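You operate a simulated robot arm through the tools that you are given. There is no shell and no other tool. Be economical: measure what you need, move in short steps, check, and stop when the job is done.

You run a simulated two-armed robot. Do the job below in one go: nothing can be reset, and whatever is moved stays where it is left.

## Task
Put the bottle with the blue cap on the top of the side table. Then open the left door of the grey cupboard, fetch the purple label ring and set it on the second shelf from the bottom of the grey cupboard and shut the door again. Then open the left door of the blue cupboard, take the teal jug and leave it on the third shelf from the bottom of the blue cupboard, then shut the door. Do these in the order given. Set down upright: bottle with the blue cap, teal jug.

The check looks at the end state, three seconds after you hand in, the way a careful person would. Anything else that was tipped, shoved, dropped, spilled or broken makes it a failure. A push-on lid holds only when it is set on centred and level and pressed home; a screw cap is set on level and turned clockwise until tight.

## Robot
Two 7-joint arms with two-finger parallel grippers on one trunk, on a base that drives. Base frame: it is fixed to the floor where the robot stands at the start and does not move with it; the origin is under the middle of the robot, x ahead of it, y to its left, z up. Lengths are in mm, angles in degrees, forces in N, time in s.
The left shoulder is at the start at [50, 158, 1183], the right one opposite. With the tool pointing down near the work surface each hand reaches from about 240 to 660 mm from the robot's upright axis, wherever it stands, measured 20 degrees to its own side. Places, roughly: bottle with the blue cap (9x9x32 cm) [500, 100, 1200]; left door of the blue cupboard [1100, -4900, 900]; left door of the grey cupboard [-2200, -1000, 1000]; purple label ring [-2250, -1750, 1000]; second shelf of the grey cupboard [-2400, -800, 500]; teal jug [-1000, -2750, 1250]; third shelf of the blue cupboard [900, -5100, 1000]; top of the side table [100, -3300, 900]. Payload 3.91 kg a hand.
The tool frame of a hand sits at the grasp point between the pads (the TCP): z along the fingers, y along the line on which they close. The tips reach 30 mm beyond it. The gripper opens to 110 mm. The fingers are 20 mm wide and 10 mm thick; the gripper's body (48 by 112 mm) begins 55 mm behind the TCP.
Orientation is told as [roll, pitch, yaw] about the base's x, y, z axes, in that order, counted from this pose: with the fingers straight down and closing along the base's y, the tool's x points along the base's -x, its y along +y and its z along -z.

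## Interface
- The arms move only by the tool jog_arm. It takes "left_plan", "right_plan" or both (then of equal length, played together; a hand with none holds still); each is a list of rows, each an object of numbers (a shift or turn left out is 0, a gripper value left out holds the last): "tx", "ty", "tz": the shift along the base's x, y, z in mm; "wx", "wy", "wz": the turn, a rotation vector about the base's x, y, z in degrees; "claw": the finger opening in mm, from 0 to 110. In form: [{"tx": .., "ty": .., "tz": .., "wx": .., "wy": .., "wz": .., "claw": ..}, ...]. A call has 1 to 10 rows; each row is the pose to reach, as a shift and turn from the pose commanded when the call began. A row lasts 0.2 s, in which the tool goes at most 50 mm and 8.6 degrees; a call with a longer step from one row to the next is refused whole, and so is a gripper value outside its range. A pose out of reach is approached as far as the arm can. The call stops where the force on the tool passes 40 N (or 10 N more than at its start, if that is more) or the arm is blocked; 0.2 s more then pass. Each finger travels about 153 mm/s and halts on what it meets, pressing with about 31 N; the grip force reading is that of the motor and also rises with nothing between the fingers. The clock runs only during rows and for 0.2 s after the last one: add rows that repeat a pose to give the fingers time. The reply holds the time, the measured pose of the TCP, the force on the tool along the base axes, the opening and the grip force, in the units named above and with some noise, with the torque about the TCP (base axes, N m) and any sound that the robot's microphone picked up.
- Cameras (640 x 400 px; columns grow to the right, rows downward): "scene" is now at [119.9, 43.6, 1373.9]; the picture's right is [0.46, -0.89, 0.00], its down [-0.03, -0.01, -1.00] and it looks along [0.89, 0.46, -0.03] (base axes); focal length 214 px, centre (320, 200). "left" rides on the left gripper at [73, -17, -103] in its tool frame; the picture's right is [0.23, 0.97, 0.00], its down [-0.76, 0.18, -0.62] and it looks along [-0.61, 0.14, 0.78] (tool axes); focal length 222 px, centre (320, 200). "right" rides on the right gripper at [73, 17, -103] in its tool frame; the picture's right is [-0.23, 0.97, 0.00], its down [-0.76, -0.18, -0.62] and it looks along [-0.61, -0.14, 0.78] (tool axes); focal length 222 px, centre (320, 200). There is no depth. A picture from a camera that has moved, and an enlarged one, comes with that camera's place and axes in the base frame and with its lens.
- camera(camera): a new picture of that camera. No time passes.
- lift_body(by): slides the trunk up (or, below 0, down) by that many mm; the arms and the scene camera ride with it, the base frame stays. It gives what a move gives, with no picture.
- drive_base(legs): drives the robot by 1 to 6 legs, each [ahead, turn to the left] in mm and degrees, along the robot's own axes; the way and the turn of a leg run together, so that a leg with both is an arc; at most 1500 mm and 180 degrees a leg. The arms and the cameras ride along, it lands a little off, and it stops where it bumps. It gives what a move gives.
- pan_tilt(pan, tilt): turns the head with the scene camera to pan (to the left, within 80 degrees either way) and tilt (down, from -29 to 69), counted from straight ahead of the robot. It gives what a move gives.
- zoom(camera, box): a new picture of the part [left, top, right, bottom] of that camera's present view, enlarged. No time passes.
- finish_job(): hands the job in; it is judged then, once.

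Work in short steps. Places have to be worked out from the pictures, the camera data and where the tool is seen: move nearer, look again, correct. Check each grasp and each placing, and mend what went wrong. You have 165 turns and 138 pictures in all, those below and enlarged ones among them. Open the grippers and draw the arms clear of the work before you hand the job in, unless the task says otherwise; then end with one line.

The tools are called after ">>>" by a JSON object that holds its "method" and its "body". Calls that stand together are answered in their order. jog_arm: Moves the arms, as the interface text tells. Its arguments: {"type":"object","properties":{"left_plan":{"type":"array","items":{"type":"object","properties":{"tx":{"type":"number"},"ty":{"type":"number"},"tz":{"type":"number"},"wx":{"type":"number"},"wy":{"type":"number"},"wz":{"type":"number"},"claw":{"type":"number"}}}},"right_plan":{"type":"array","items":{"type":"object","properties":{"tx":{"type":"number"},"ty":{"type":"number"},"tz":{"type":"number"},"wx":{"type":"number"},"wy":{"type":"number"},"wz":{"type":"number"},"claw":{"type":"number"}}}}},"required":[]} The other tools are called the same way: lift_body (by) slides the trunk up or down; drive_base (legs) drives the base; pan_tilt (pan, tilt) turns the head that bears the scene camera; camera (camera) takes a picture; zoom (camera, box) takes an enlarged picture of a part of a camera's view; finish_job () hands the job in.

At the start:

```text
t: 0.0
left_tcp_pos: [245.6, 237.5, 1359.0]
left_ee_rot: [0.1, 0.0, 0.2]
left_force: [-0.5, -0.2, -0.7]
left_wrist_torque: [-0.01, -0.01, -0.01]
left_grip_width: 110.0
left_grip_force: 0.1
right_tcp_pos: [279.0, -9.4, 1405.8]
right_ee_rot: [0.2, 0.0, 0.0]
right_force: [-0.4, 0.0, 0.2]
right_wrist_torque: [0.02, 0.04, -0.01]
right_grip_width: 110.0
right_grip_force: 0.1
trunk travel left (down, up): [-425.0, 57.0]
robot x, y, heading: [1.6, 4.3, -0.1]
head pan, tilt: [27.2, 1.6]
```

scene: 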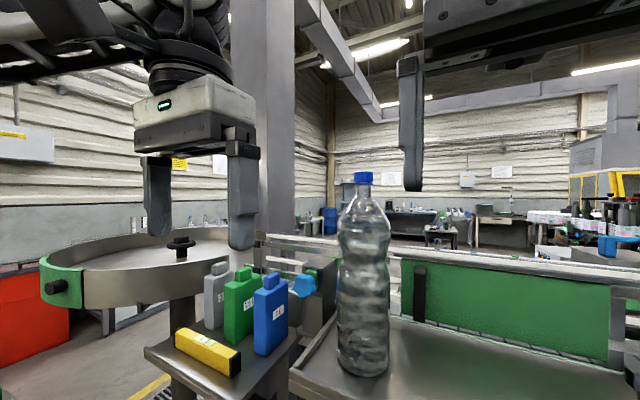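
right: 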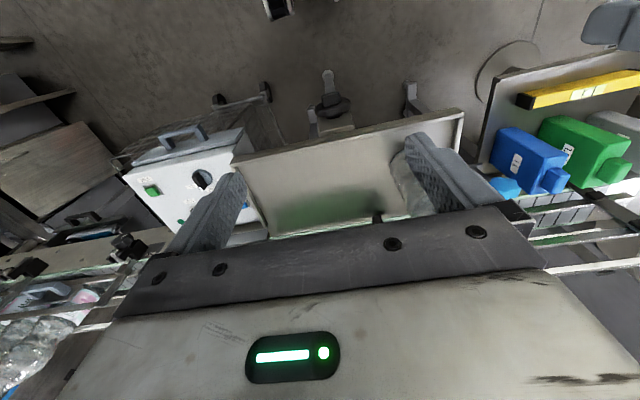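
left: 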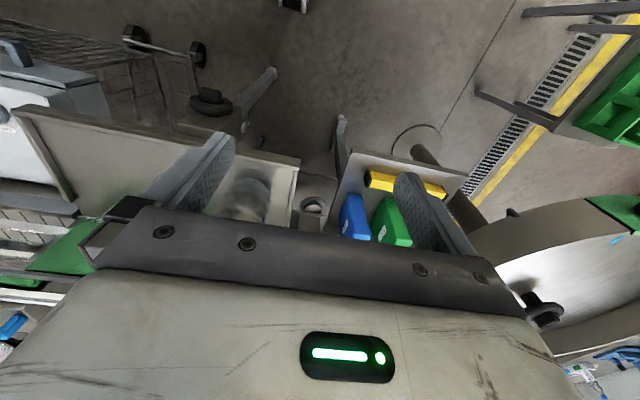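

The bottle stands about 340 mm from the head camera, near [450, 135]. I zoom in on it before choosing a grasp.

>>> {"method": "zoom", "body": {"camera": "scene", "box": [260, 150, 480, 400]}}

>>> {"method": "pan_tilt", "body": {"pan": 0, "tilt": 35}}

>>> {"method": "camera", "body": {"camera": "scene"}}

```text
1.60 times, centred on (370, 275) of scene
camera zoom: at [119.9, 43.6, 1373.9], right [0.46, -0.89, 0.0], down [-0.03, -0.01, -1.0], along [0.89, 0.46, -0.03], focal length 343 px, centre (240, 80)
```

zoom: 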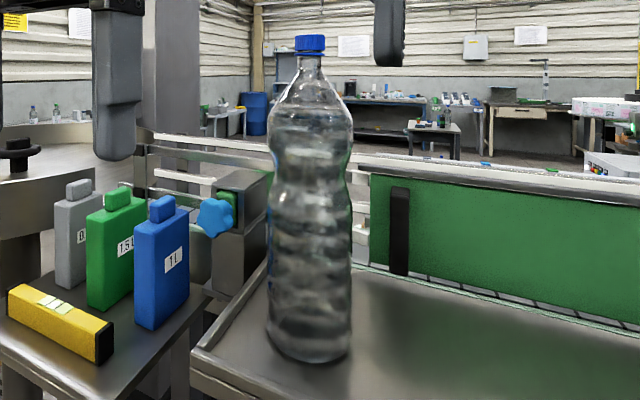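

```text
t: 1.0
left_tcp_pos: [246.4, 237.1, 1358.2]
left_ee_rot: [0.0, -0.1, 0.2]
left_force: [0.1, 0.0, -0.3]
left_wrist_torque: [0.02, 0.0, -0.01]
left_grip_width: 110.4
left_grip_force: 0.0
right_tcp_pos: [282.8, -10.5, 1403.5]
right_ee_rot: [0.3, 0.3, -0.1]
right_force: [44.0, -22.1, -6.1]
right_wrist_torque: [2.43, 4.35, 1.58]
right_grip_width: 110.0
right_grip_force: 0.0
trunk travel left (down, up): [-425.0, 57.0]
robot x, y, heading: [-0.3, 0.5, 0.1]
head pan, tilt: [0.0, 35.0]
```

```text
133 pictures are left
camera scene: at [132.6, 7.4, 1347.8], right [0.06, -1.0, 0.0], down [-0.31, -0.02, -0.95], along [0.95, 0.05, -0.31], focal length 214 px, centre (320, 200)
```

scene: 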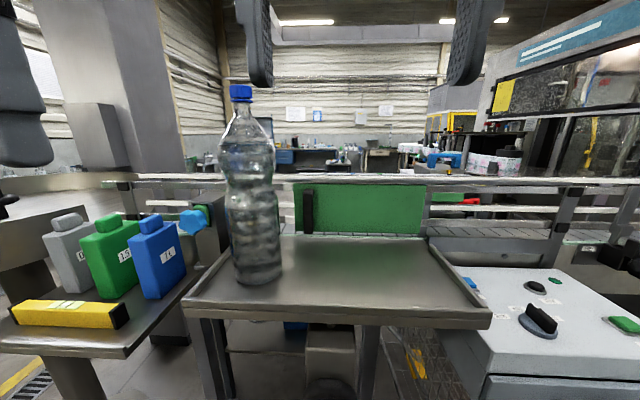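

Ray crossing from the two views puts the cap top at about (486, 146, 1409). The head pressed against the right hand, so I move that hand clear first and bring the left hand level with the cap, in line behind it.

>>> {"method": "jog_arm", "body": {"right_plan": [{"tx": 25, "ty": -15}, {"tx": 40, "ty": -55}, {"tx": 40, "ty": -100}, {"tx": 40, "ty": -145}, {"tx": 40, "ty": -190}, {"tx": 40, "ty": -220}], "left_plan": [{"tz": 15}, {"tx": 15, "ty": -10, "tz": 34}, {"tx": 35, "ty": -35, "tz": 34}, {"tx": 60, "ty": -65, "tz": 34}, {"tx": 80, "ty": -91, "tz": 34}, {"tx": 90, "ty": -91, "tz": 34}]}}

>>> {"method": "pan_tilt", "body": {"pan": 15, "tilt": 10}}

>>> {"method": "camera", "body": {"camera": "scene"}}

>>> {"method": "camera", "body": {"camera": "left"}}

```text
t: 2.4
left_tcp_pos: [315.2, 167.3, 1362.5]
left_ee_rot: [-0.1, -0.1, 0.2]
left_force: [-0.7, 0.8, 1.0]
left_wrist_torque: [-0.02, 0.0, 0.01]
left_grip_width: 110.1
left_grip_force: 0.2
left hand out of reach, approached as far as the arm can: row 3, 4, 5, 6
right_tcp_pos: [325.5, -200.3, 1396.6]
right_ee_rot: [0.0, 0.0, 0.2]
right_force: [-0.2, 0.4, -0.4]
right_wrist_torque: [-0.03, 0.01, -0.04]
right_grip_width: 109.9
right_grip_force: 0.1
right hand out of reach, approached as far as the arm can: row 5, 6
trunk travel left (down, up): [-425.0, 57.0]
robot x, y, heading: [-2.1, -1.3, -0.1]
head pan, tilt: [0.0, 35.0]
```

```text
t: 3.3
left_tcp_pos: [315.4, 165.4, 1364.0]
left_ee_rot: [-0.1, -0.1, 0.1]
left_force: [-0.1, -0.9, 0.2]
left_wrist_torque: [0.0, -0.02, 0.03]
left_grip_width: 110.1
left_grip_force: 0.1
right_tcp_pos: [325.9, -200.4, 1396.8]
right_ee_rot: [0.3, 0.1, 0.1]
right_force: [-0.4, 0.4, 0.3]
right_wrist_torque: [0.01, 0.03, 0.0]
right_grip_width: 110.0
right_grip_force: 0.1
trunk travel left (down, up): [-425.0, 57.0]
robot x, y, heading: [-1.7, 2.5, 0.0]
head pan, tilt: [15.0, 10.0]
```

```text
132 pictures are left
camera scene: at [129.0, 26.2, 1360.4], right [0.26, -0.97, 0.0], down [-0.17, -0.05, -0.98], along [0.95, 0.25, -0.17], focal length 214 px, centre (320, 200)
```

scene: 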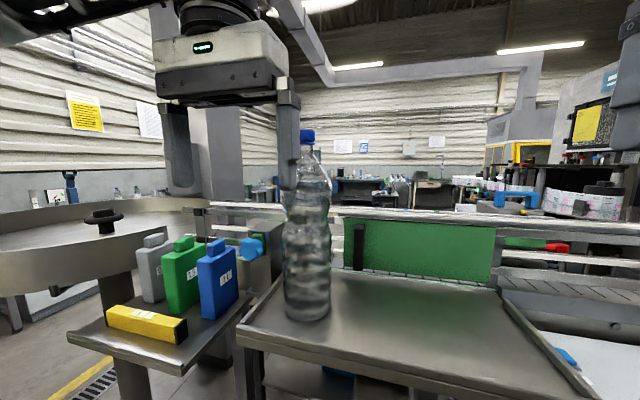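

```text
131 pictures are left
camera left: at [243.1, 148.3, 1465.6], right [-0.23, 0.97, 0.0], down [0.76, 0.18, 0.62], along [0.61, 0.14, -0.78], focal length 222 px, centre (320, 200)
```

left: 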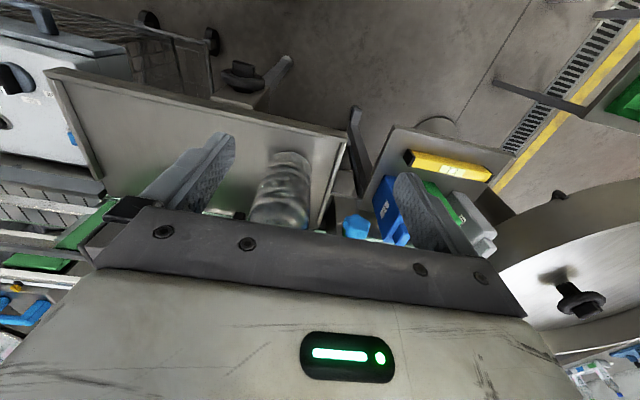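

The tool-down cap grasp is out of reach this high, so I go for a horizontal grasp at the bottle's waist (z about 1272). I back up 130 mm for room and turn the left tool level.

>>> {"method": "drive_base", "body": {"legs": [[-130, 0]]}}

>>> {"method": "jog_arm", "body": {"left_plan": [{"tx": 15, "tz": -10, "wy": -8.5}, {"tx": 35, "tz": -20, "wy": -17}, {"tx": 55, "tz": -30, "wy": -25.5}, {"tx": 75, "tz": -40, "wy": -34}, {"tx": 95, "tz": -50, "wy": -42.5}, {"tx": 110, "tz": -60, "wy": -51}, {"tx": 125, "tz": -70, "wy": -59.5}, {"tx": 140, "tz": -80, "wy": -68}, {"tx": 150, "tz": -85, "wy": -76.5}, {"tx": 160, "tz": -85, "wy": -85}]}}

>>> {"method": "camera", "body": {"camera": "scene"}}

>>> {"method": "camera", "body": {"camera": "left"}}

```text
t: 4.6
left_tcp_pos: [184.8, 164.2, 1363.9]
left_ee_rot: [-0.1, -0.2, 0.1]
left_force: [-1.4, 0.7, 0.8]
left_wrist_torque: [-0.02, -0.02, -0.02]
left_grip_width: 110.0
left_grip_force: 0.0
right_tcp_pos: [194.8, -200.5, 1397.2]
right_ee_rot: [0.2, 0.0, 0.1]
right_force: [-1.0, 0.3, 0.0]
right_wrist_torque: [0.01, -0.04, 0.0]
right_grip_width: 110.0
right_grip_force: 0.2
trunk travel left (down, up): [-425.0, 57.0]
robot x, y, heading: [-127.4, 3.6, 0.1]
head pan, tilt: [15.0, 10.0]
```

```text
t: 6.8
left_tcp_pos: [346.2, 166.1, 1277.9]
left_ee_rot: [-2.2, -85.1, 1.9]
left_force: [0.1, -0.3, -0.5]
left_wrist_torque: [0.01, -0.02, 0.0]
left_grip_width: 110.3
left_grip_force: 0.1
right_tcp_pos: [196.1, -199.5, 1396.5]
right_ee_rot: [0.2, 0.1, 0.2]
right_force: [-0.5, 0.1, -0.6]
right_wrist_torque: [0.01, 0.04, -0.04]
right_grip_width: 110.1
right_grip_force: 0.0
trunk travel left (down, up): [-425.0, 57.0]
robot x, y, heading: [-129.9, -0.2, 0.1]
head pan, tilt: [15.0, 10.0]
```

```text
130 pictures are left
camera scene: at [-0.2, 26.3, 1360.4], right [0.26, -0.97, 0.0], down [-0.17, -0.04, -0.98], along [0.95, 0.25, -0.17], focal length 214 px, centre (320, 200)
```

scene: 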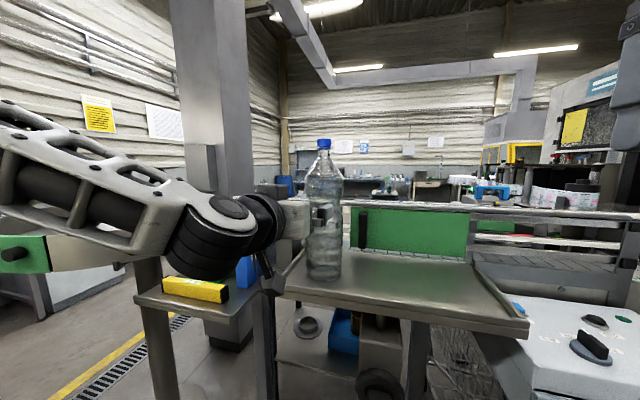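

```text
129 pictures are left
camera left: at [236.3, 147.8, 1213.6], right [-0.02, 0.97, -0.23], down [-0.55, 0.18, 0.81], along [0.83, 0.14, 0.54], focal length 222 px, centre (320, 200)
```

left: 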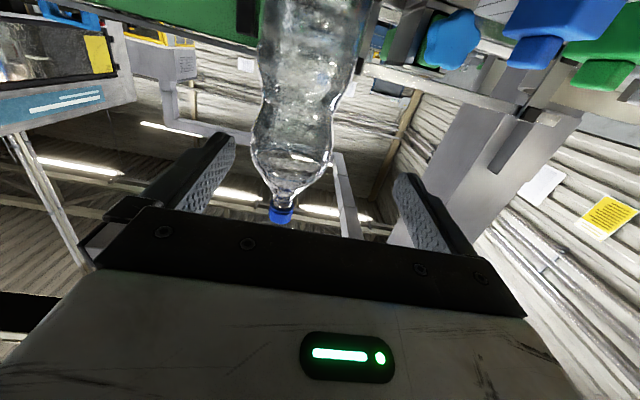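

The bottle axis works out at y≈144. I finish levelling and align with the tips just short of the bottle.

>>> {"method": "jog_arm", "body": {"left_plan": [{"tx": 10, "ty": -15, "tz": -6, "wy": -5}, {"tx": 30, "ty": -22, "tz": -6, "wy": -5}, {"tx": 55, "ty": -22, "tz": -6, "wy": -5}, {"tx": 55, "ty": -22, "tz": -6, "wy": -5}]}}

>>> {"method": "camera", "body": {"camera": "left"}}

>>> {"method": "zoom", "body": {"camera": "scene", "box": [220, 120, 420, 300]}}

```text
t: 7.8
left_tcp_pos: [403.4, 143.5, 1271.1]
left_ee_rot: [-133.5, -89.7, 133.4]
left_force: [0.2, -0.2, -0.3]
left_wrist_torque: [0.0, -0.04, -0.01]
left_grip_width: 109.9
left_grip_force: 0.0
right_tcp_pos: [195.2, -200.6, 1398.1]
right_ee_rot: [0.2, 0.1, 0.1]
right_force: [-0.4, 1.0, 0.5]
right_wrist_torque: [0.02, 0.0, 0.0]
right_grip_width: 109.8
right_grip_force: 0.2
trunk travel left (down, up): [-425.0, 57.0]
robot x, y, heading: [-130.4, 0.7, -0.1]
head pan, tilt: [15.0, 10.0]
```

```text
128 pictures are left
camera left: at [299.5, 126.5, 1197.7], right [0.0, 0.97, -0.23], down [-0.62, 0.18, 0.76], along [0.78, 0.14, 0.61], focal length 222 px, centre (320, 200)
```

left: 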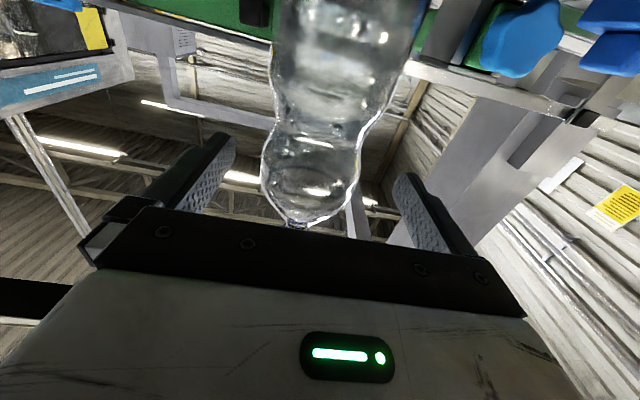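

```text
2.22 times, centred on (320, 210) of scene
camera zoom: at [-1.3, 26.2, 1360.6], right [0.26, -0.97, 0.0], down [-0.17, -0.04, -0.98], along [0.95, 0.25, -0.17], focal length 477 px, centre (320, 178)
```

zoom: 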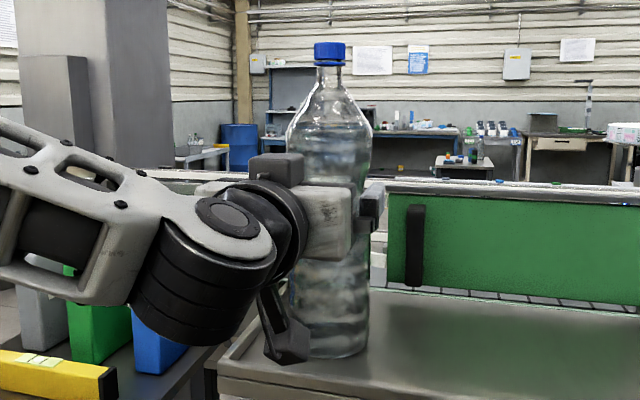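

The waist is centred at y≈142, z≈1262 and is about 83 mm wide. I advance onto it and close.

>>> {"method": "jog_arm", "body": {"left_plan": [{"tx": 25, "ty": -1, "tz": -7}, {"tx": 50, "ty": -1, "tz": -7}, {"tx": 75, "ty": -1, "tz": -7}, {"tx": 75, "ty": -1, "tz": -7}, {"tx": 75, "ty": -1, "tz": -7, "claw": 70}, {"tx": 75, "ty": -1, "tz": -7, "claw": 70}, {"tx": 75, "ty": -1, "tz": -7, "claw": 60}, {"tx": 75, "ty": -1, "tz": -7, "claw": 60}]}}

>>> {"method": "camera", "body": {"camera": "left"}}

```text
t: 9.6
left_tcp_pos: [476.6, 143.5, 1265.3]
left_ee_rot: [-123.7, -89.8, 123.6]
left_force: [0.6, -5.7, 1.5]
left_wrist_torque: [-0.19, -0.03, -0.09]
left_grip_width: 77.8
left_grip_force: 30.8
right_tcp_pos: [196.1, -200.2, 1396.8]
right_ee_rot: [0.3, 0.1, 0.1]
right_force: [0.0, -0.1, 0.4]
right_wrist_torque: [0.01, 0.0, -0.01]
right_grip_width: 110.1
right_grip_force: 0.1
trunk travel left (down, up): [-425.0, 57.0]
robot x, y, heading: [-127.1, 1.2, -0.2]
head pan, tilt: [15.0, 10.0]
```

```text
126 pictures are left
camera left: at [372.4, 126.0, 1191.6], right [0.0, 0.97, -0.23], down [-0.62, 0.18, 0.76], along [0.78, 0.14, 0.61], focal length 222 px, centre (320, 200)
```

left: 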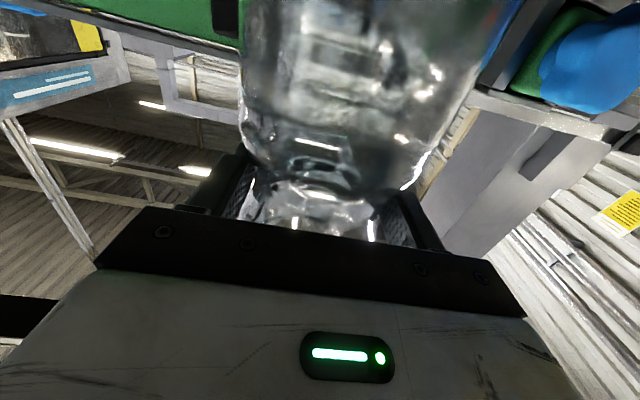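

The grip holds at 78 mm wide. I lift 80 mm with the arm.

>>> {"method": "jog_arm", "body": {"left_plan": [{"tz": 15}, {"tz": 40}, {"tz": 80}, {"tx": -20, "tz": 80}]}}

>>> {"method": "camera", "body": {"camera": "scene"}}

```text
t: 10.6
left_tcp_pos: [457.4, 143.6, 1342.8]
left_ee_rot: [-57.2, -89.7, 57.3]
left_force: [-0.8, 0.1, -14.5]
left_wrist_torque: [0.02, 0.06, -0.01]
left_grip_width: 77.9
left_grip_force: 31.1
right_tcp_pos: [195.3, -199.7, 1397.8]
right_ee_rot: [0.1, 0.2, 0.1]
right_force: [0.9, 0.0, 0.1]
right_wrist_torque: [0.0, -0.04, 0.0]
right_grip_width: 110.0
right_grip_force: 0.1
trunk travel left (down, up): [-425.0, 57.0]
robot x, y, heading: [-132.6, -3.8, 0.1]
head pan, tilt: [15.0, 10.0]
```

```text
125 pictures are left
camera scene: at [-0.4, 26.5, 1360.4], right [0.26, -0.97, 0.0], down [-0.17, -0.05, -0.98], along [0.95, 0.25, -0.17], focal length 214 px, centre (320, 200)
```

scene: 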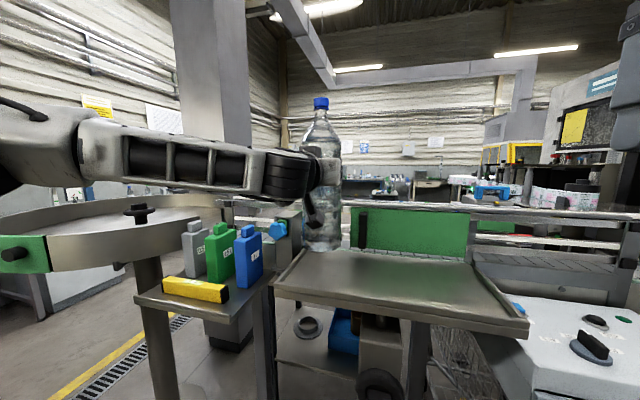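

The bottle is held upright and weighs about 14.5 N. I back off and look right, toward the side table.

>>> {"method": "drive_base", "body": {"legs": [[-350, 0]]}}

>>> {"method": "pan_tilt", "body": {"pan": -75, "tilt": 12}}

>>> {"method": "camera", "body": {"camera": "scene"}}

```text
t: 12.9
left_tcp_pos: [97.3, 146.0, 1342.3]
left_ee_rot: [-64.9, -89.8, 65.0]
left_force: [0.0, 0.4, -14.0]
left_wrist_torque: [0.01, 0.07, 0.02]
left_grip_width: 77.4
left_grip_force: 30.9
right_tcp_pos: [-161.4, -199.3, 1397.1]
right_ee_rot: [0.2, 0.1, 0.4]
right_force: [0.2, 0.0, 0.5]
right_wrist_torque: [-0.01, 0.02, -0.02]
right_grip_width: 110.0
right_grip_force: 0.0
trunk travel left (down, up): [-425.0, 57.0]
robot x, y, heading: [-489.8, 0.5, -0.0]
head pan, tilt: [15.0, 10.0]
```

```text
t: 14.5
left_tcp_pos: [98.7, 145.4, 1341.3]
left_ee_rot: [-45.8, -89.8, 45.9]
left_force: [0.2, -0.9, -14.3]
left_wrist_torque: [0.01, 0.06, 0.02]
left_grip_width: 77.6
left_grip_force: 31.2
right_tcp_pos: [-160.4, -199.1, 1396.9]
right_ee_rot: [0.0, 0.2, 0.4]
right_force: [0.2, -0.7, 0.5]
right_wrist_torque: [0.02, -0.02, 0.02]
right_grip_width: 110.0
right_grip_force: 0.1
trunk travel left (down, up): [-425.0, 57.0]
robot x, y, heading: [-490.5, 3.2, 0.2]
head pan, tilt: [-75.0, 12.0]
```

```text
124 pictures are left
camera scene: at [-424.3, -87.7, 1357.2], right [-0.96, -0.26, 0.0], down [-0.06, 0.2, -0.98], along [0.26, -0.94, -0.21], focal length 214 px, centre (320, 200)
```

scene: 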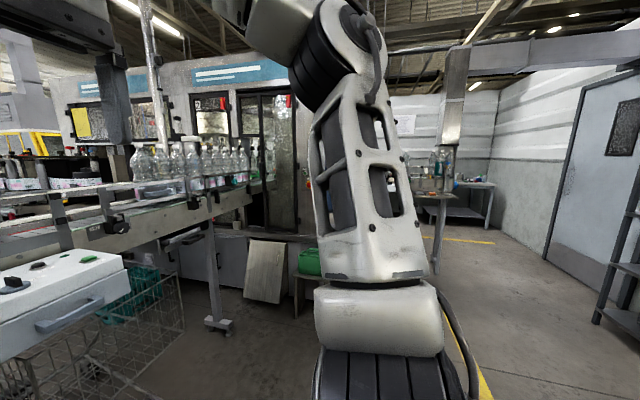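

The right arm blocks the view. The surroundings look clear within 700 mm, so I turn right 90° and look.

>>> {"method": "drive_base", "body": {"legs": [[0, -90]]}}

>>> {"method": "pan_tilt", "body": {"pan": -5, "tilt": 15}}

>>> {"method": "camera", "body": {"camera": "scene"}}

```text
t: 18.8
left_tcp_pos: [-346.1, -586.7, 1341.7]
left_ee_rot: [-46.2, -89.8, -44.0]
left_force: [-0.3, 0.4, -15.0]
left_wrist_torque: [0.03, -0.01, -0.03]
left_grip_width: 77.7
left_grip_force: 31.0
right_tcp_pos: [-688.8, -329.6, 1396.5]
right_ee_rot: [0.2, 0.1, -89.9]
right_force: [-0.7, -0.4, -0.2]
right_wrist_torque: [-0.01, 0.0, 0.0]
right_grip_width: 110.0
right_grip_force: 0.0
trunk travel left (down, up): [-425.0, 57.0]
robot x, y, heading: [-492.3, -1.2, -90.2]
head pan, tilt: [-75.0, 12.0]
```

```text
t: 20.2
left_tcp_pos: [-345.3, -588.1, 1341.7]
left_ee_rot: [-38.8, -89.8, -51.3]
left_force: [0.0, 0.1, -14.0]
left_wrist_torque: [0.05, 0.02, 0.02]
left_grip_width: 77.9
left_grip_force: 30.8
right_tcp_pos: [-689.0, -327.8, 1396.5]
right_ee_rot: [0.2, 0.2, -89.9]
right_force: [0.1, -0.8, 0.2]
right_wrist_torque: [0.01, -0.01, -0.01]
right_grip_width: 110.1
right_grip_force: 0.0
trunk travel left (down, up): [-425.0, 57.0]
robot x, y, heading: [-488.6, 1.3, -90.2]
head pan, tilt: [-5.0, 15.0]
```

```text
123 pictures are left
camera scene: at [-498.1, -132.7, 1352.1], right [-1.0, 0.09, 0.0], down [0.02, 0.26, -0.97], along [-0.08, -0.96, -0.26], focal length 214 px, centre (320, 200)
```

scene: 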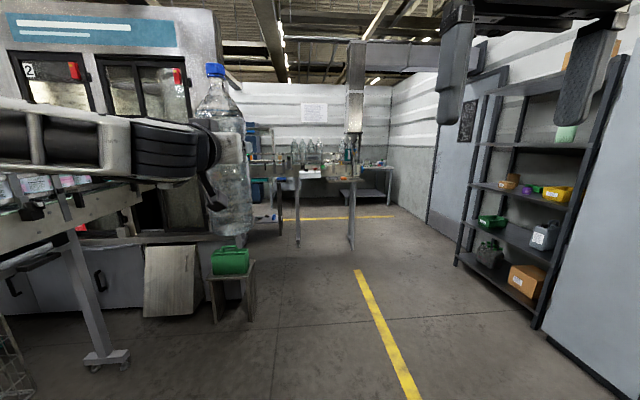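

I see benches ahead and zoom in on them to pick out the side table and the teal jug.

>>> {"method": "zoom", "body": {"camera": "scene", "box": [220, 90, 440, 260]}}

>>> {"method": "zoom", "body": {"camera": "scene", "box": [440, 50, 640, 340]}}

```text
2.35 times, centred on (330, 175) of scene
camera zoom: at [-498.1, -132.7, 1352.1], right [-1.0, 0.09, 0.0], down [0.02, 0.26, -0.97], along [-0.08, -0.96, -0.26], focal length 505 px, centre (296, 259)
```

zoom: 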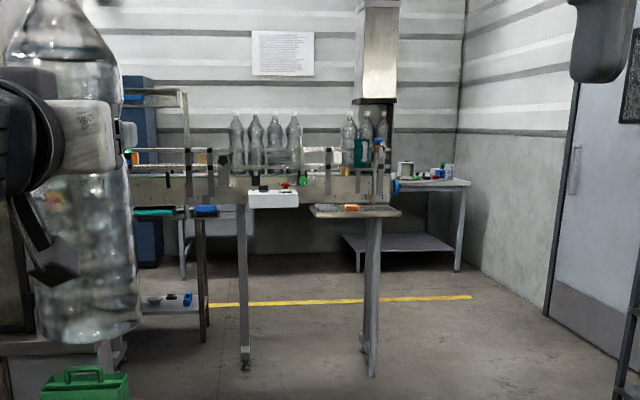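

```text
1.38 times, centred on (540, 195) of scene
camera zoom: at [-498.1, -132.7, 1352.1], right [-1.0, 0.09, 0.0], down [0.02, 0.26, -0.97], along [-0.08, -0.96, -0.26], focal length 296 px, centre (17, 207)
```

zoom: 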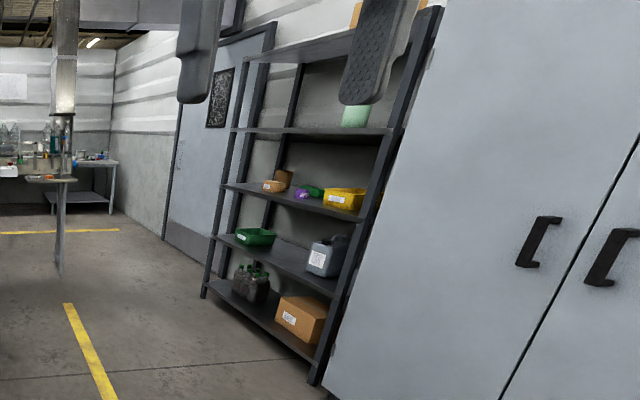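

The route goes right around the conveyor end (x≈-1150), then I face +x toward the table's near end (corner at about (-159, -3143)). I drive the first part.

>>> {"method": "drive_base", "body": {"legs": [[0, -33], [1100, 0], [1040, 0], [0, 33], [900, 0]]}}

>>> {"method": "pan_tilt", "body": {"pan": 35, "tilt": 15}}

>>> {"method": "camera", "body": {"camera": "scene"}}

```text
t: 37.5
left_tcp_pos: [-1456.1, -3127.6, 1357.6]
left_ee_rot: [158.3, -89.0, 113.4]
left_force: [0.2, 0.0, -13.7]
left_wrist_torque: [0.06, -0.01, -0.04]
left_grip_width: 77.8
left_grip_force: 30.9
right_tcp_pos: [-1812.9, -2880.0, 1404.7]
right_ee_rot: [0.7, -1.9, -87.9]
right_force: [-0.2, 0.4, 0.0]
right_wrist_torque: [0.01, 0.0, -0.02]
right_grip_width: 110.0
right_grip_force: 0.0
trunk travel left (down, up): [-425.0, 57.0]
robot x, y, heading: [-1618.7, -2584.6, -87.0]
head pan, tilt: [-5.0, 15.0]
stopped in leg 5: the robot was blocked; the commanded pose is now the measured one
```

```text
t: 38.6
left_tcp_pos: [-1458.7, -3125.9, 1359.5]
left_ee_rot: [162.3, -88.7, 109.2]
left_force: [0.6, 0.6, -14.4]
left_wrist_torque: [0.08, -0.01, 0.0]
left_grip_width: 77.7
left_grip_force: 31.1
right_tcp_pos: [-1813.5, -2879.7, 1406.0]
right_ee_rot: [0.7, -2.2, -88.0]
right_force: [-0.8, 0.2, -0.8]
right_wrist_torque: [0.0, 0.0, -0.02]
right_grip_width: 110.3
right_grip_force: 0.1
trunk travel left (down, up): [-425.0, 57.0]
robot x, y, heading: [-1619.4, -2586.7, -87.1]
head pan, tilt: [35.0, 15.0]
```

```text
120 pictures are left
camera scene: at [-1567.2, -2660.1, 1356.0], right [-0.79, -0.61, 0.02], down [-0.15, 0.17, -0.97], along [0.59, -0.77, -0.22], focal length 214 px, centre (320, 200)
```

scene: 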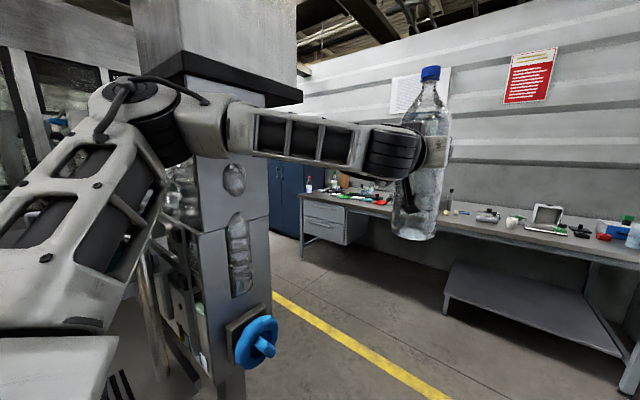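

I was blocked by the bottling column at the conveyor's end, front-left. I back away along my path and look.

>>> {"method": "drive_base", "body": {"legs": [[-300, 0]]}}

>>> {"method": "pan_tilt", "body": {"pan": 15, "tilt": 35}}

>>> {"method": "camera", "body": {"camera": "scene"}}

```text
t: 40.6
left_tcp_pos: [-1456.0, -2874.2, 1337.0]
left_ee_rot: [-9.5, -89.2, -78.3]
left_force: [-0.2, 0.0, -14.1]
left_wrist_torque: [0.08, -0.01, 0.04]
left_grip_width: 77.7
left_grip_force: 31.0
right_tcp_pos: [-1813.0, -2630.5, 1397.7]
right_ee_rot: [0.1, 0.1, -87.5]
right_force: [0.1, 0.1, -0.1]
right_wrist_torque: [-0.02, 0.01, 0.0]
right_grip_width: 110.1
right_grip_force: 0.0
trunk travel left (down, up): [-425.0, 57.0]
robot x, y, heading: [-1631.8, -2296.9, -87.0]
head pan, tilt: [35.0, 15.0]
```

```text
t: 41.5
left_tcp_pos: [-1457.6, -2874.2, 1336.0]
left_ee_rot: [-7.5, -89.0, -80.2]
left_force: [-0.4, 0.1, -13.6]
left_wrist_torque: [0.08, 0.0, -0.03]
left_grip_width: 77.6
left_grip_force: 31.2
right_tcp_pos: [-1814.5, -2631.8, 1396.2]
right_ee_rot: [0.1, 0.2, -87.5]
right_force: [-0.5, 0.3, 0.6]
right_wrist_torque: [-0.02, -0.02, 0.01]
right_grip_width: 110.2
right_grip_force: 0.1
trunk travel left (down, up): [-425.0, 57.0]
robot x, y, heading: [-1631.1, -2297.2, -86.8]
head pan, tilt: [15.0, 35.0]
```

```text
119 pictures are left
camera scene: at [-1601.0, -2418.9, 1320.2], right [-0.95, -0.31, 0.0], down [-0.18, 0.55, -0.82], along [0.25, -0.78, -0.57], focal length 214 px, centre (320, 200)
```

scene: 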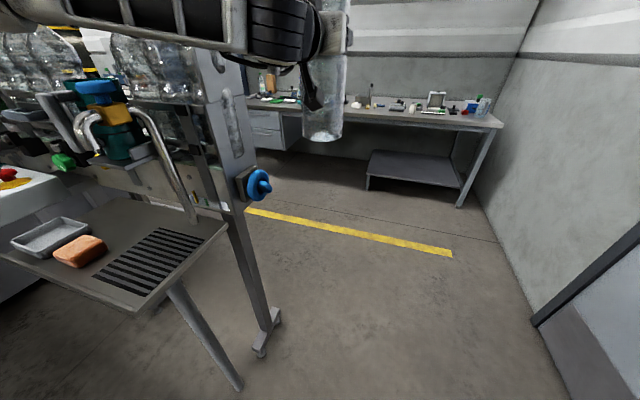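

The tray leg is near (-1139, -2595) and the column leg near (-1165, -2802), so I need more clearance. I swing wide to (-1950, -3420), then turn to face +x.

>>> {"method": "drive_base", "body": {"legs": [[0, -19], [1167, 0], [0, 106]]}}

>>> {"method": "pan_tilt", "body": {"pan": -5, "tilt": 18}}

>>> {"method": "camera", "body": {"camera": "scene"}}

```text
t: 52.8
left_tcp_pos: [-1359.8, -3256.5, 1336.8]
left_ee_rot: [-7.3, -89.0, 6.8]
left_force: [-0.2, 0.6, -14.6]
left_wrist_torque: [-0.04, 0.09, 0.01]
left_grip_width: 77.8
left_grip_force: 30.9
right_tcp_pos: [-1620.6, -3601.4, 1396.6]
right_ee_rot: [0.1, 0.2, -0.4]
right_force: [-0.8, -0.5, 0.5]
right_wrist_torque: [-0.02, -0.01, 0.0]
right_grip_width: 110.0
right_grip_force: 0.1
trunk travel left (down, up): [-425.0, 57.0]
robot x, y, heading: [-1944.2, -3404.5, 0.3]
head pan, tilt: [15.0, 35.0]
```

```text
t: 53.7
left_tcp_pos: [-1360.4, -3258.2, 1334.4]
left_ee_rot: [-5.7, -88.9, 5.3]
left_force: [-0.2, -0.4, -14.3]
left_wrist_torque: [-0.02, 0.08, -0.01]
left_grip_width: 77.3
left_grip_force: 30.9
right_tcp_pos: [-1620.4, -3602.2, 1396.5]
right_ee_rot: [0.2, 0.2, -0.2]
right_force: [-0.1, -0.1, -1.5]
right_wrist_torque: [-0.01, -0.01, 0.01]
right_grip_width: 110.2
right_grip_force: 0.1
trunk travel left (down, up): [-425.0, 57.0]
robot x, y, heading: [-1947.9, -3402.9, 0.5]
head pan, tilt: [-5.0, 18.0]
```

```text
118 pictures are left
camera scene: at [-1813.1, -3407.7, 1347.2], right [-0.08, -1.0, 0.0], down [-0.31, 0.02, -0.95], along [0.95, -0.08, -0.31], focal length 214 px, centre (320, 200)
```

scene: 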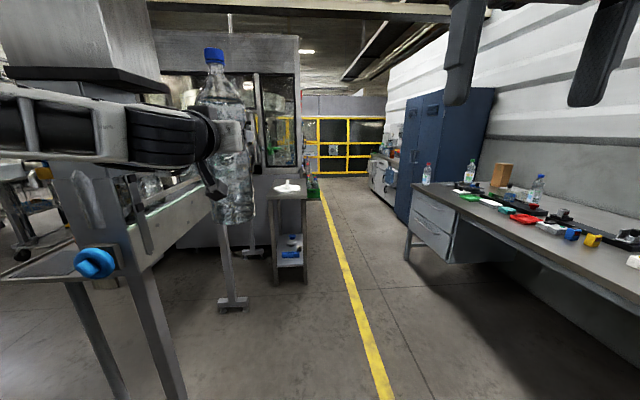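

The side table's near end spans y≈-3157 to -3412 at x≈-150 and has a white object on it. I zoom in.

>>> {"method": "zoom", "body": {"camera": "scene", "box": [200, 150, 340, 290]}}

```text
2.86 times, centred on (270, 220) of scene
camera zoom: at [-1813.1, -3407.7, 1347.2], right [-0.08, -1.0, 0.0], down [-0.31, 0.02, -0.95], along [0.95, -0.08, -0.31], focal length 613 px, centre (463, 143)
```

zoom: 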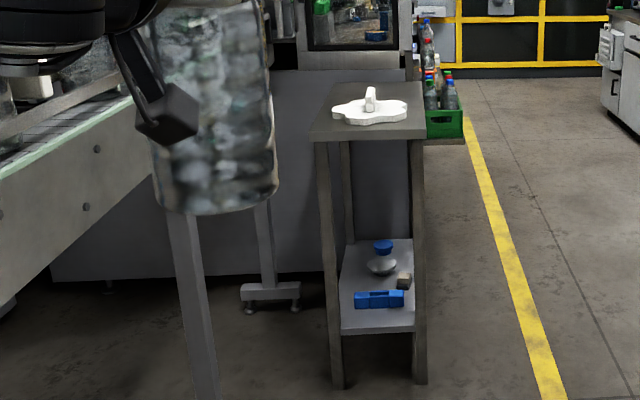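

The table top is near z≈835–870. There is perhaps 120 mm free in front of the white item. I drive to about 850 mm short of the table end and look from closer.

>>> {"method": "drive_base", "body": {"legs": [[0, -3], [950, 0], [0, 2.5]]}}

>>> {"method": "pan_tilt", "body": {"pan": -5, "tilt": 25}}

>>> {"method": "camera", "body": {"camera": "scene"}}

>>> {"method": "camera", "body": {"camera": "right"}}

```text
t: 59.5
left_tcp_pos: [-382.9, -3342.0, 1336.1]
left_ee_rot: [-7.3, -89.0, 4.4]
left_force: [-0.3, 0.3, -13.3]
left_wrist_torque: [0.02, 0.04, 0.0]
left_grip_width: 77.5
left_grip_force: 30.7
right_tcp_pos: [-656.9, -3677.2, 1397.1]
right_ee_rot: [0.1, 0.3, -2.6]
right_force: [-0.1, 0.6, 0.6]
right_wrist_torque: [0.0, 0.01, 0.0]
right_grip_width: 110.0
right_grip_force: 0.0
trunk travel left (down, up): [-425.0, 57.0]
robot x, y, heading: [-971.9, -3464.8, -2.0]
head pan, tilt: [-5.0, 18.0]
```

```text
t: 60.2
left_tcp_pos: [-381.6, -3342.3, 1335.0]
left_ee_rot: [-4.0, -88.7, 1.1]
left_force: [0.3, -0.6, -14.9]
left_wrist_torque: [-0.01, 0.05, 0.0]
left_grip_width: 77.5
left_grip_force: 30.7
right_tcp_pos: [-655.2, -3677.6, 1396.1]
right_ee_rot: [0.2, 0.3, -2.6]
right_force: [1.0, -0.6, -1.6]
right_wrist_torque: [-0.02, -0.01, -0.02]
right_grip_width: 109.9
right_grip_force: 0.1
trunk travel left (down, up): [-425.0, 57.0]
robot x, y, heading: [-971.2, -3462.3, -2.2]
head pan, tilt: [-5.0, 25.0]
```

```text
116 pictures are left
camera scene: at [-841.5, -3475.0, 1335.9], right [-0.12, -0.99, 0.0], down [-0.42, 0.05, -0.91], along [0.9, -0.11, -0.42], focal length 214 px, centre (320, 200)
```

scene: 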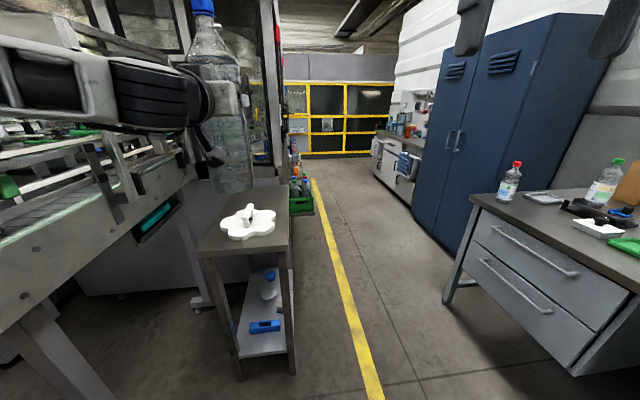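

```text
115 pictures are left
camera right: at [-728.3, -3657.8, 1500.4], right [0.27, 0.96, 0.0], down [0.75, -0.21, 0.62], along [0.6, -0.17, -0.78], focal length 222 px, centre (320, 200)
```

right: 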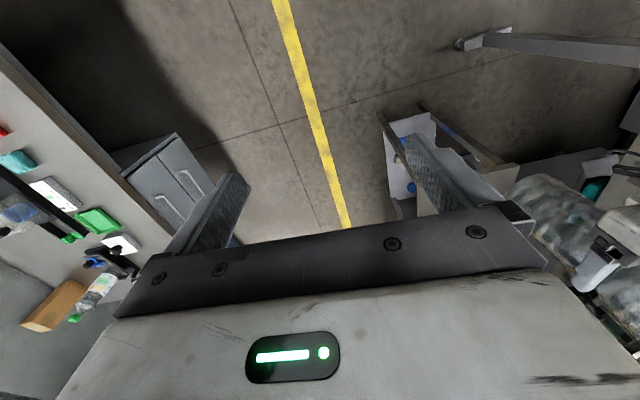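

The table top is at z≈840, x from -185 to 476, y from -3125 to -3445. The white cloth covers x from -117 to 170, so the free area is around (320, -3330), and I will reach it from the aisle side. I drive to (100, -4000), then face heading 60°.

>>> {"method": "drive_base", "body": {"legs": [[0, -24.5], [1199, 0], [0, 86.7]]}}

>>> {"method": "pan_tilt", "body": {"pan": 0, "tilt": 35}}

>>> {"method": "camera", "body": {"camera": "scene"}}

```text
t: 71.5
left_tcp_pos: [297.6, -3443.5, 1334.7]
left_ee_rot: [-5.2, -88.9, 64.7]
left_force: [-0.3, 0.9, -13.6]
left_wrist_torque: [-0.05, 0.06, -0.01]
left_grip_width: 77.4
left_grip_force: 30.5
right_tcp_pos: [467.7, -3840.5, 1397.1]
right_ee_rot: [0.2, 0.2, 60.0]
right_force: [0.4, 0.0, 0.0]
right_wrist_torque: [0.02, -0.01, -0.01]
right_grip_width: 110.2
right_grip_force: 0.1
trunk travel left (down, up): [-425.0, 57.0]
robot x, y, heading: [133.7, -4020.9, 60.5]
head pan, tilt: [-5.0, 25.0]
```

```text
t: 72.2
left_tcp_pos: [298.0, -3443.1, 1333.7]
left_ee_rot: [-3.3, -88.6, 62.8]
left_force: [0.0, -0.8, -14.0]
left_wrist_torque: [-0.09, 0.02, 0.02]
left_grip_width: 77.4
left_grip_force: 31.2
right_tcp_pos: [468.7, -3841.8, 1396.9]
right_ee_rot: [0.2, 0.2, 59.9]
right_force: [0.8, 0.2, 0.5]
right_wrist_torque: [-0.03, -0.02, 0.04]
right_grip_width: 109.9
right_grip_force: 0.1
trunk travel left (down, up): [-425.0, 57.0]
robot x, y, heading: [135.2, -4023.4, 60.6]
head pan, tilt: [0.0, 35.0]
```

```text
114 pictures are left
camera scene: at [196.1, -3909.6, 1320.2], right [0.87, -0.49, 0.0], down [-0.28, -0.5, -0.82], along [0.4, 0.71, -0.57], focal length 214 px, centre (320, 200)
```

scene: 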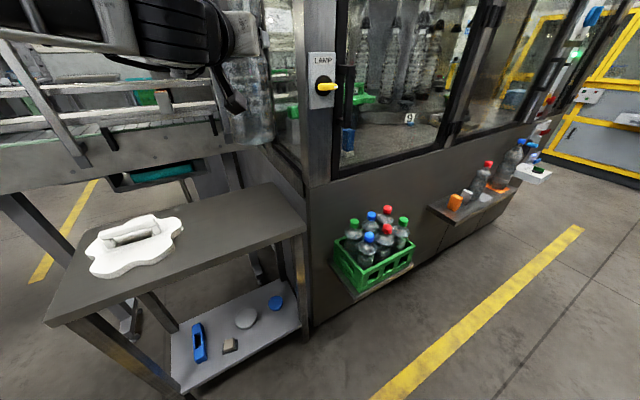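

The free table area is x≈80–405 and I aim for about (230, -3310). I move closer, turning a little.

>>> {"method": "drive_base", "body": {"legs": [[80, 0], [0, 12]]}}

>>> {"method": "jog_arm", "body": {"left_plan": [{"tx": 8, "ty": 15}, {"tx": 16, "ty": 31}, {"tx": 16, "ty": 31}]}}

>>> {"method": "lift_body", "body": {"by": -230}}

>>> {"method": "camera", "body": {"camera": "scene"}}

```text
t: 74.0
left_tcp_pos: [213.3, -3350.9, 1334.3]
left_ee_rot: [-5.7, -88.8, 77.2]
left_force: [-1.6, 0.8, -13.7]
left_wrist_torque: [-0.12, 0.06, 0.01]
left_grip_width: 77.6
left_grip_force: 30.8
right_tcp_pos: [462.9, -3703.2, 1397.6]
right_ee_rot: [0.1, 0.3, 71.9]
right_force: [-0.3, -0.7, -0.5]
right_wrist_torque: [-0.01, -0.02, -0.01]
right_grip_width: 110.1
right_grip_force: 0.0
trunk travel left (down, up): [-425.0, 57.0]
robot x, y, heading: [171.7, -3952.4, 72.7]
head pan, tilt: [0.0, 35.0]
```

```text
t: 74.8
left_tcp_pos: [230.8, -3319.1, 1333.7]
left_ee_rot: [-1.8, -88.7, 73.5]
left_force: [-0.1, -0.5, -13.1]
left_wrist_torque: [-0.06, 0.04, -0.03]
left_grip_width: 77.4
left_grip_force: 30.6
right_tcp_pos: [462.3, -3705.3, 1396.1]
right_ee_rot: [0.2, 0.2, 72.0]
right_force: [-1.0, -1.0, -0.2]
right_wrist_torque: [0.01, -0.01, -0.03]
right_grip_width: 110.1
right_grip_force: 0.1
trunk travel left (down, up): [-425.0, 57.0]
robot x, y, heading: [174.8, -3956.2, 72.5]
head pan, tilt: [0.0, 35.0]
```

```text
t: 77.3
left_tcp_pos: [228.5, -3320.5, 1104.8]
left_ee_rot: [-4.0, -88.8, 75.5]
left_force: [0.3, -0.7, -13.9]
left_wrist_torque: [-0.1, 0.02, 0.0]
left_grip_width: 77.5
left_grip_force: 30.9
right_tcp_pos: [463.2, -3704.1, 1167.0]
right_ee_rot: [0.2, 0.2, 72.0]
right_force: [0.1, -0.6, 0.4]
right_wrist_torque: [-0.01, 0.01, -0.02]
right_grip_width: 109.9
right_grip_force: 0.1
trunk travel left (down, up): [-195.0, 287.0]
robot x, y, heading: [172.7, -3950.9, 72.7]
head pan, tilt: [0.0, 35.0]
```

```text
113 pictures are left
camera scene: at [211.4, -3827.9, 1090.2], right [0.95, -0.3, 0.0], down [-0.17, -0.55, -0.82], along [0.25, 0.78, -0.57], focal length 214 px, centre (320, 200)
```

scene: 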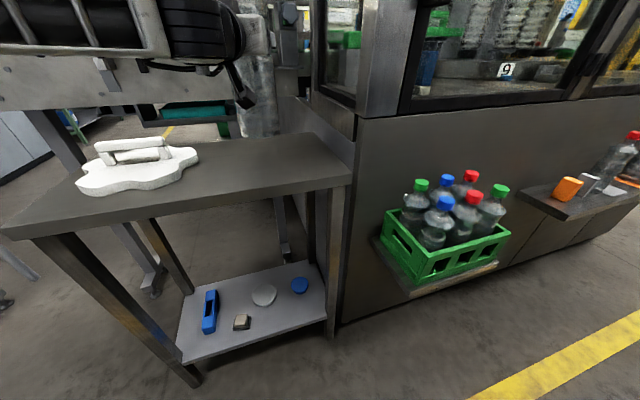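

The bottle bottom is around z≈930, over the free area. I lower it gently.

>>> {"method": "jog_arm", "body": {"left_plan": [{"tz": -30}, {"tz": -60}, {"tz": -68}, {"tz": -74}, {"tz": -78}, {"tz": -82}, {"tz": -86}, {"tz": -90}, {"tz": -93}, {"tz": -96}]}}

>>> {"method": "camera", "body": {"camera": "scene"}}

```text
t: 78.9
left_tcp_pos: [229.8, -3322.6, 1034.3]
left_ee_rot: [-167.4, -89.2, -121.0]
left_force: [0.2, -1.3, 5.5]
left_wrist_torque: [0.3, 0.43, -0.09]
left_grip_width: 77.5
left_grip_force: 30.9
right_tcp_pos: [462.5, -3705.5, 1165.4]
right_ee_rot: [0.3, 0.2, 71.9]
right_force: [1.4, -0.4, -0.3]
right_wrist_torque: [0.04, 0.03, 0.01]
right_grip_width: 110.1
right_grip_force: 0.1
trunk travel left (down, up): [-195.0, 287.0]
robot x, y, heading: [176.2, -3953.3, 72.3]
head pan, tilt: [0.0, 35.0]
stopped in row 7 (left hand): the force on the tool passed its limit at 42 N (the readings are from after the stop); the commanded pose is now the measured one
```

```text
112 pictures are left
camera scene: at [211.4, -3829.5, 1090.0], right [0.95, -0.3, 0.0], down [-0.17, -0.55, -0.82], along [0.25, 0.78, -0.57], focal length 214 px, centre (320, 200)
```

scene: 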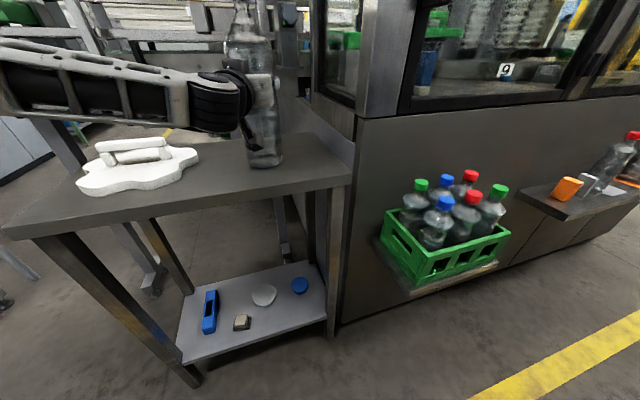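

The bottle has landed. I open the fingers and then back the hand straight off along its pointing direction.

>>> {"method": "jog_arm", "body": {"left_plan": [{"claw": 110}, {"claw": 110}, {"claw": 110}, {"claw": 110}]}}

>>> {"method": "camera", "body": {"camera": "left"}}

```text
t: 79.9
left_tcp_pos: [228.0, -3321.5, 1031.2]
left_ee_rot: [-150.7, -89.5, -137.7]
left_force: [0.4, 0.6, -0.2]
left_wrist_torque: [0.01, 0.01, 0.01]
left_grip_width: 110.3
left_grip_force: 0.0
right_tcp_pos: [462.7, -3704.4, 1166.5]
right_ee_rot: [0.2, 0.1, 72.0]
right_force: [0.1, 0.1, 0.6]
right_wrist_torque: [0.0, 0.01, 0.02]
right_grip_width: 110.2
right_grip_force: 0.0
trunk travel left (down, up): [-195.0, 287.0]
robot x, y, heading: [169.9, -3952.4, 72.5]
head pan, tilt: [0.0, 35.0]
```

```text
111 pictures are left
camera left: at [213.5, -3424.4, 957.8], right [-0.92, 0.31, -0.23], down [-0.37, -0.54, 0.76], along [0.11, 0.78, 0.61], focal length 222 px, centre (320, 200)
```

left: 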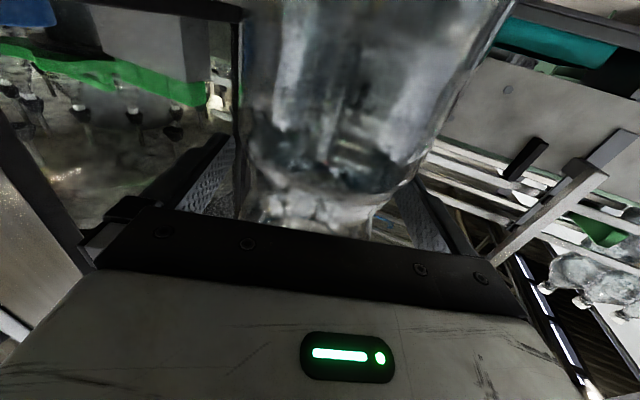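

The fingers are open. I retreat 140 mm along (-0.32, -0.95).

>>> {"method": "jog_arm", "body": {"left_plan": [{"tx": -8, "ty": -24}, {"tx": -20, "ty": -60}, {"tx": -34, "ty": -100}, {"tx": -46, "ty": -138}]}}

>>> {"method": "camera", "body": {"camera": "scene"}}

```text
t: 80.9
left_tcp_pos: [183.0, -3459.3, 1032.2]
left_ee_rot: [-148.7, -89.6, -139.3]
left_force: [0.2, -0.2, -0.6]
left_wrist_torque: [0.0, 0.03, -0.02]
left_grip_width: 110.0
left_grip_force: 0.1
right_tcp_pos: [464.2, -3706.4, 1166.2]
right_ee_rot: [0.3, 0.1, 72.0]
right_force: [-0.5, -0.6, 0.3]
right_wrist_torque: [-0.01, 0.0, 0.01]
right_grip_width: 110.1
right_grip_force: 0.1
trunk travel left (down, up): [-195.0, 287.0]
robot x, y, heading: [175.6, -3952.7, 72.4]
head pan, tilt: [0.0, 35.0]
```

```text
110 pictures are left
camera scene: at [211.4, -3829.0, 1090.4], right [0.95, -0.3, 0.0], down [-0.17, -0.55, -0.82], along [0.25, 0.78, -0.57], focal length 214 px, centre (320, 200)
```

scene: 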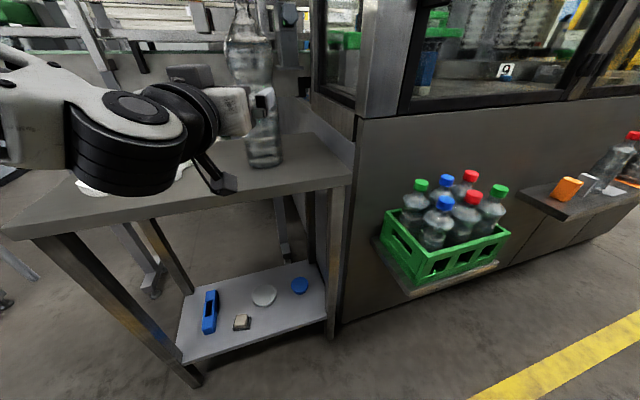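

The bottle stands well on the table. I raise the trunk again and drive back around toward the grey cupboard.

>>> {"method": "lift_body", "body": {"by": 230}}

>>> {"method": "drive_base", "body": {"legs": [[0, 93.2], [1071, 0], [1071, 0], [0, -72], [1300, 0]]}}

>>> {"method": "pan_tilt", "body": {"pan": 30, "tilt": 12}}

>>> {"method": "camera", "body": {"camera": "scene"}}

```text
t: 83.3
left_tcp_pos: [184.2, -3459.9, 1261.1]
left_ee_rot: [-150.6, -89.5, -137.6]
left_force: [0.0, 0.4, 0.6]
left_wrist_torque: [-0.02, 0.0, -0.01]
left_grip_width: 109.9
left_grip_force: 0.2
right_tcp_pos: [462.5, -3706.0, 1396.2]
right_ee_rot: [0.1, 0.1, 72.0]
right_force: [0.4, 0.4, -0.3]
right_wrist_torque: [0.01, -0.02, -0.01]
right_grip_width: 110.1
right_grip_force: 0.2
trunk travel left (down, up): [-425.0, 57.0]
robot x, y, heading: [171.5, -3952.4, 72.4]
head pan, tilt: [0.0, 35.0]
```

```text
t: 104.8
left_tcp_pos: [-2149.5, -2182.5, 1262.2]
left_ee_rot: [-160.1, -89.5, -104.6]
left_force: [0.1, -6.2, 1.2]
left_wrist_torque: [-0.02, 0.05, 0.33]
left_grip_width: 110.1
left_grip_force: 0.1
right_tcp_pos: [-1797.8, -2292.5, 1396.3]
right_ee_rot: [0.2, 0.2, 95.5]
right_force: [-0.4, 0.3, -0.1]
right_wrist_torque: [-0.01, -0.01, -0.01]
right_grip_width: 110.2
right_grip_force: 0.1
trunk travel left (down, up): [-425.0, 57.0]
robot x, y, heading: [-1967.5, -2633.9, 95.9]
head pan, tilt: [0.0, 35.0]
stopped in leg 5: the force on the tool passed its limit at 258 N (the readings are from after the stop); the commanded pose is now the measured one
```

```text
t: 105.7
left_tcp_pos: [-2151.3, -2183.2, 1262.6]
left_ee_rot: [-158.0, -89.4, -106.6]
left_force: [0.1, -7.9, 1.2]
left_wrist_torque: [-0.07, 0.09, 0.42]
left_grip_width: 110.0
left_grip_force: 0.0
right_tcp_pos: [-1798.4, -2292.2, 1395.0]
right_ee_rot: [0.2, 0.2, 95.3]
right_force: [0.2, 0.1, 0.0]
right_wrist_torque: [-0.01, -0.02, 0.04]
right_grip_width: 109.9
right_grip_force: 0.1
trunk travel left (down, up): [-425.0, 57.0]
robot x, y, heading: [-1963.1, -2635.9, 95.9]
head pan, tilt: [30.0, 12.0]
```

```text
109 pictures are left
camera scene: at [-2023.7, -2518.4, 1357.3], right [0.81, 0.59, 0.0], down [0.12, -0.17, -0.98], along [-0.57, 0.79, -0.21], focal length 214 px, centre (320, 200)
```

scene: 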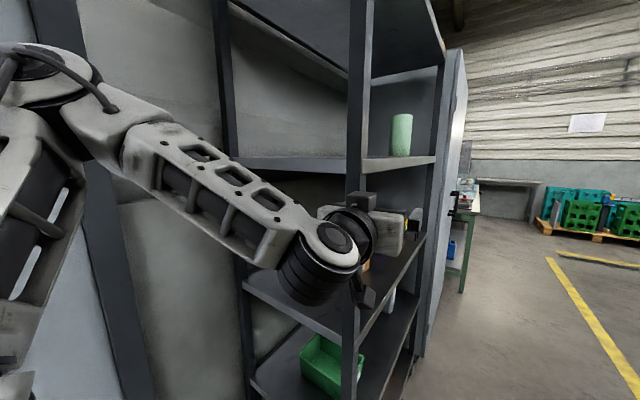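

I drove the left hand into the rack's post, too far to the left. I back away and check that the rack and its contents are undisturbed.

>>> {"method": "drive_base", "body": {"legs": [[-350, 0], [0, -35]]}}

>>> {"method": "pan_tilt", "body": {"pan": 60, "tilt": 12}}

>>> {"method": "camera", "body": {"camera": "scene"}}

```text
t: 109.6
left_tcp_pos: [-1828.3, -2501.4, 1262.6]
left_ee_rot: [-156.3, -89.4, -142.5]
left_force: [-0.8, 0.1, 0.1]
left_wrist_torque: [0.01, 0.04, 0.0]
left_grip_width: 110.0
left_grip_force: 0.0
right_tcp_pos: [-1595.4, -2788.8, 1396.0]
right_ee_rot: [0.3, 0.3, 61.2]
right_force: [-0.7, -0.3, 0.0]
right_wrist_torque: [-0.04, 0.03, 0.01]
right_grip_width: 109.9
right_grip_force: 0.1
trunk travel left (down, up): [-425.0, 57.0]
robot x, y, heading: [-1926.9, -2977.1, 61.7]
head pan, tilt: [30.0, 12.0]
```

```text
t: 110.6
left_tcp_pos: [-1827.5, -2502.0, 1261.9]
left_ee_rot: [-154.1, -89.5, -144.7]
left_force: [-0.4, -0.6, 0.0]
left_wrist_torque: [-0.01, 0.0, 0.04]
left_grip_width: 110.0
left_grip_force: 0.1
right_tcp_pos: [-1595.8, -2789.1, 1395.1]
right_ee_rot: [0.2, 0.3, 61.2]
right_force: [0.5, -0.2, 0.1]
right_wrist_torque: [0.0, -0.01, 0.0]
right_grip_width: 109.9
right_grip_force: 0.1
trunk travel left (down, up): [-425.0, 57.0]
robot x, y, heading: [-1928.7, -2977.0, 61.5]
head pan, tilt: [60.0, 12.0]
```

```text
108 pictures are left
camera scene: at [-1958.1, -2862.9, 1357.2], right [0.85, 0.53, 0.0], down [0.11, -0.18, -0.98], along [-0.52, 0.83, -0.21], focal length 214 px, centre (320, 200)
```

scene: 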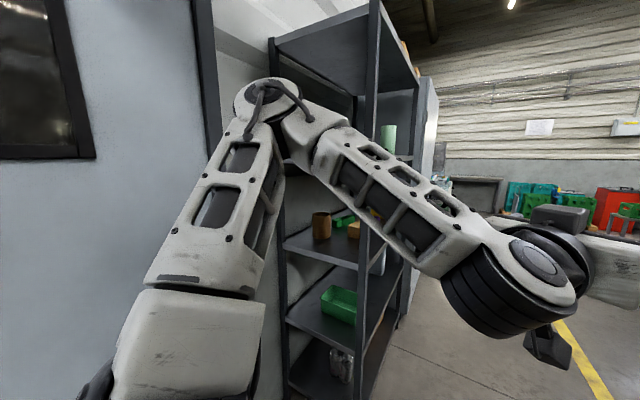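

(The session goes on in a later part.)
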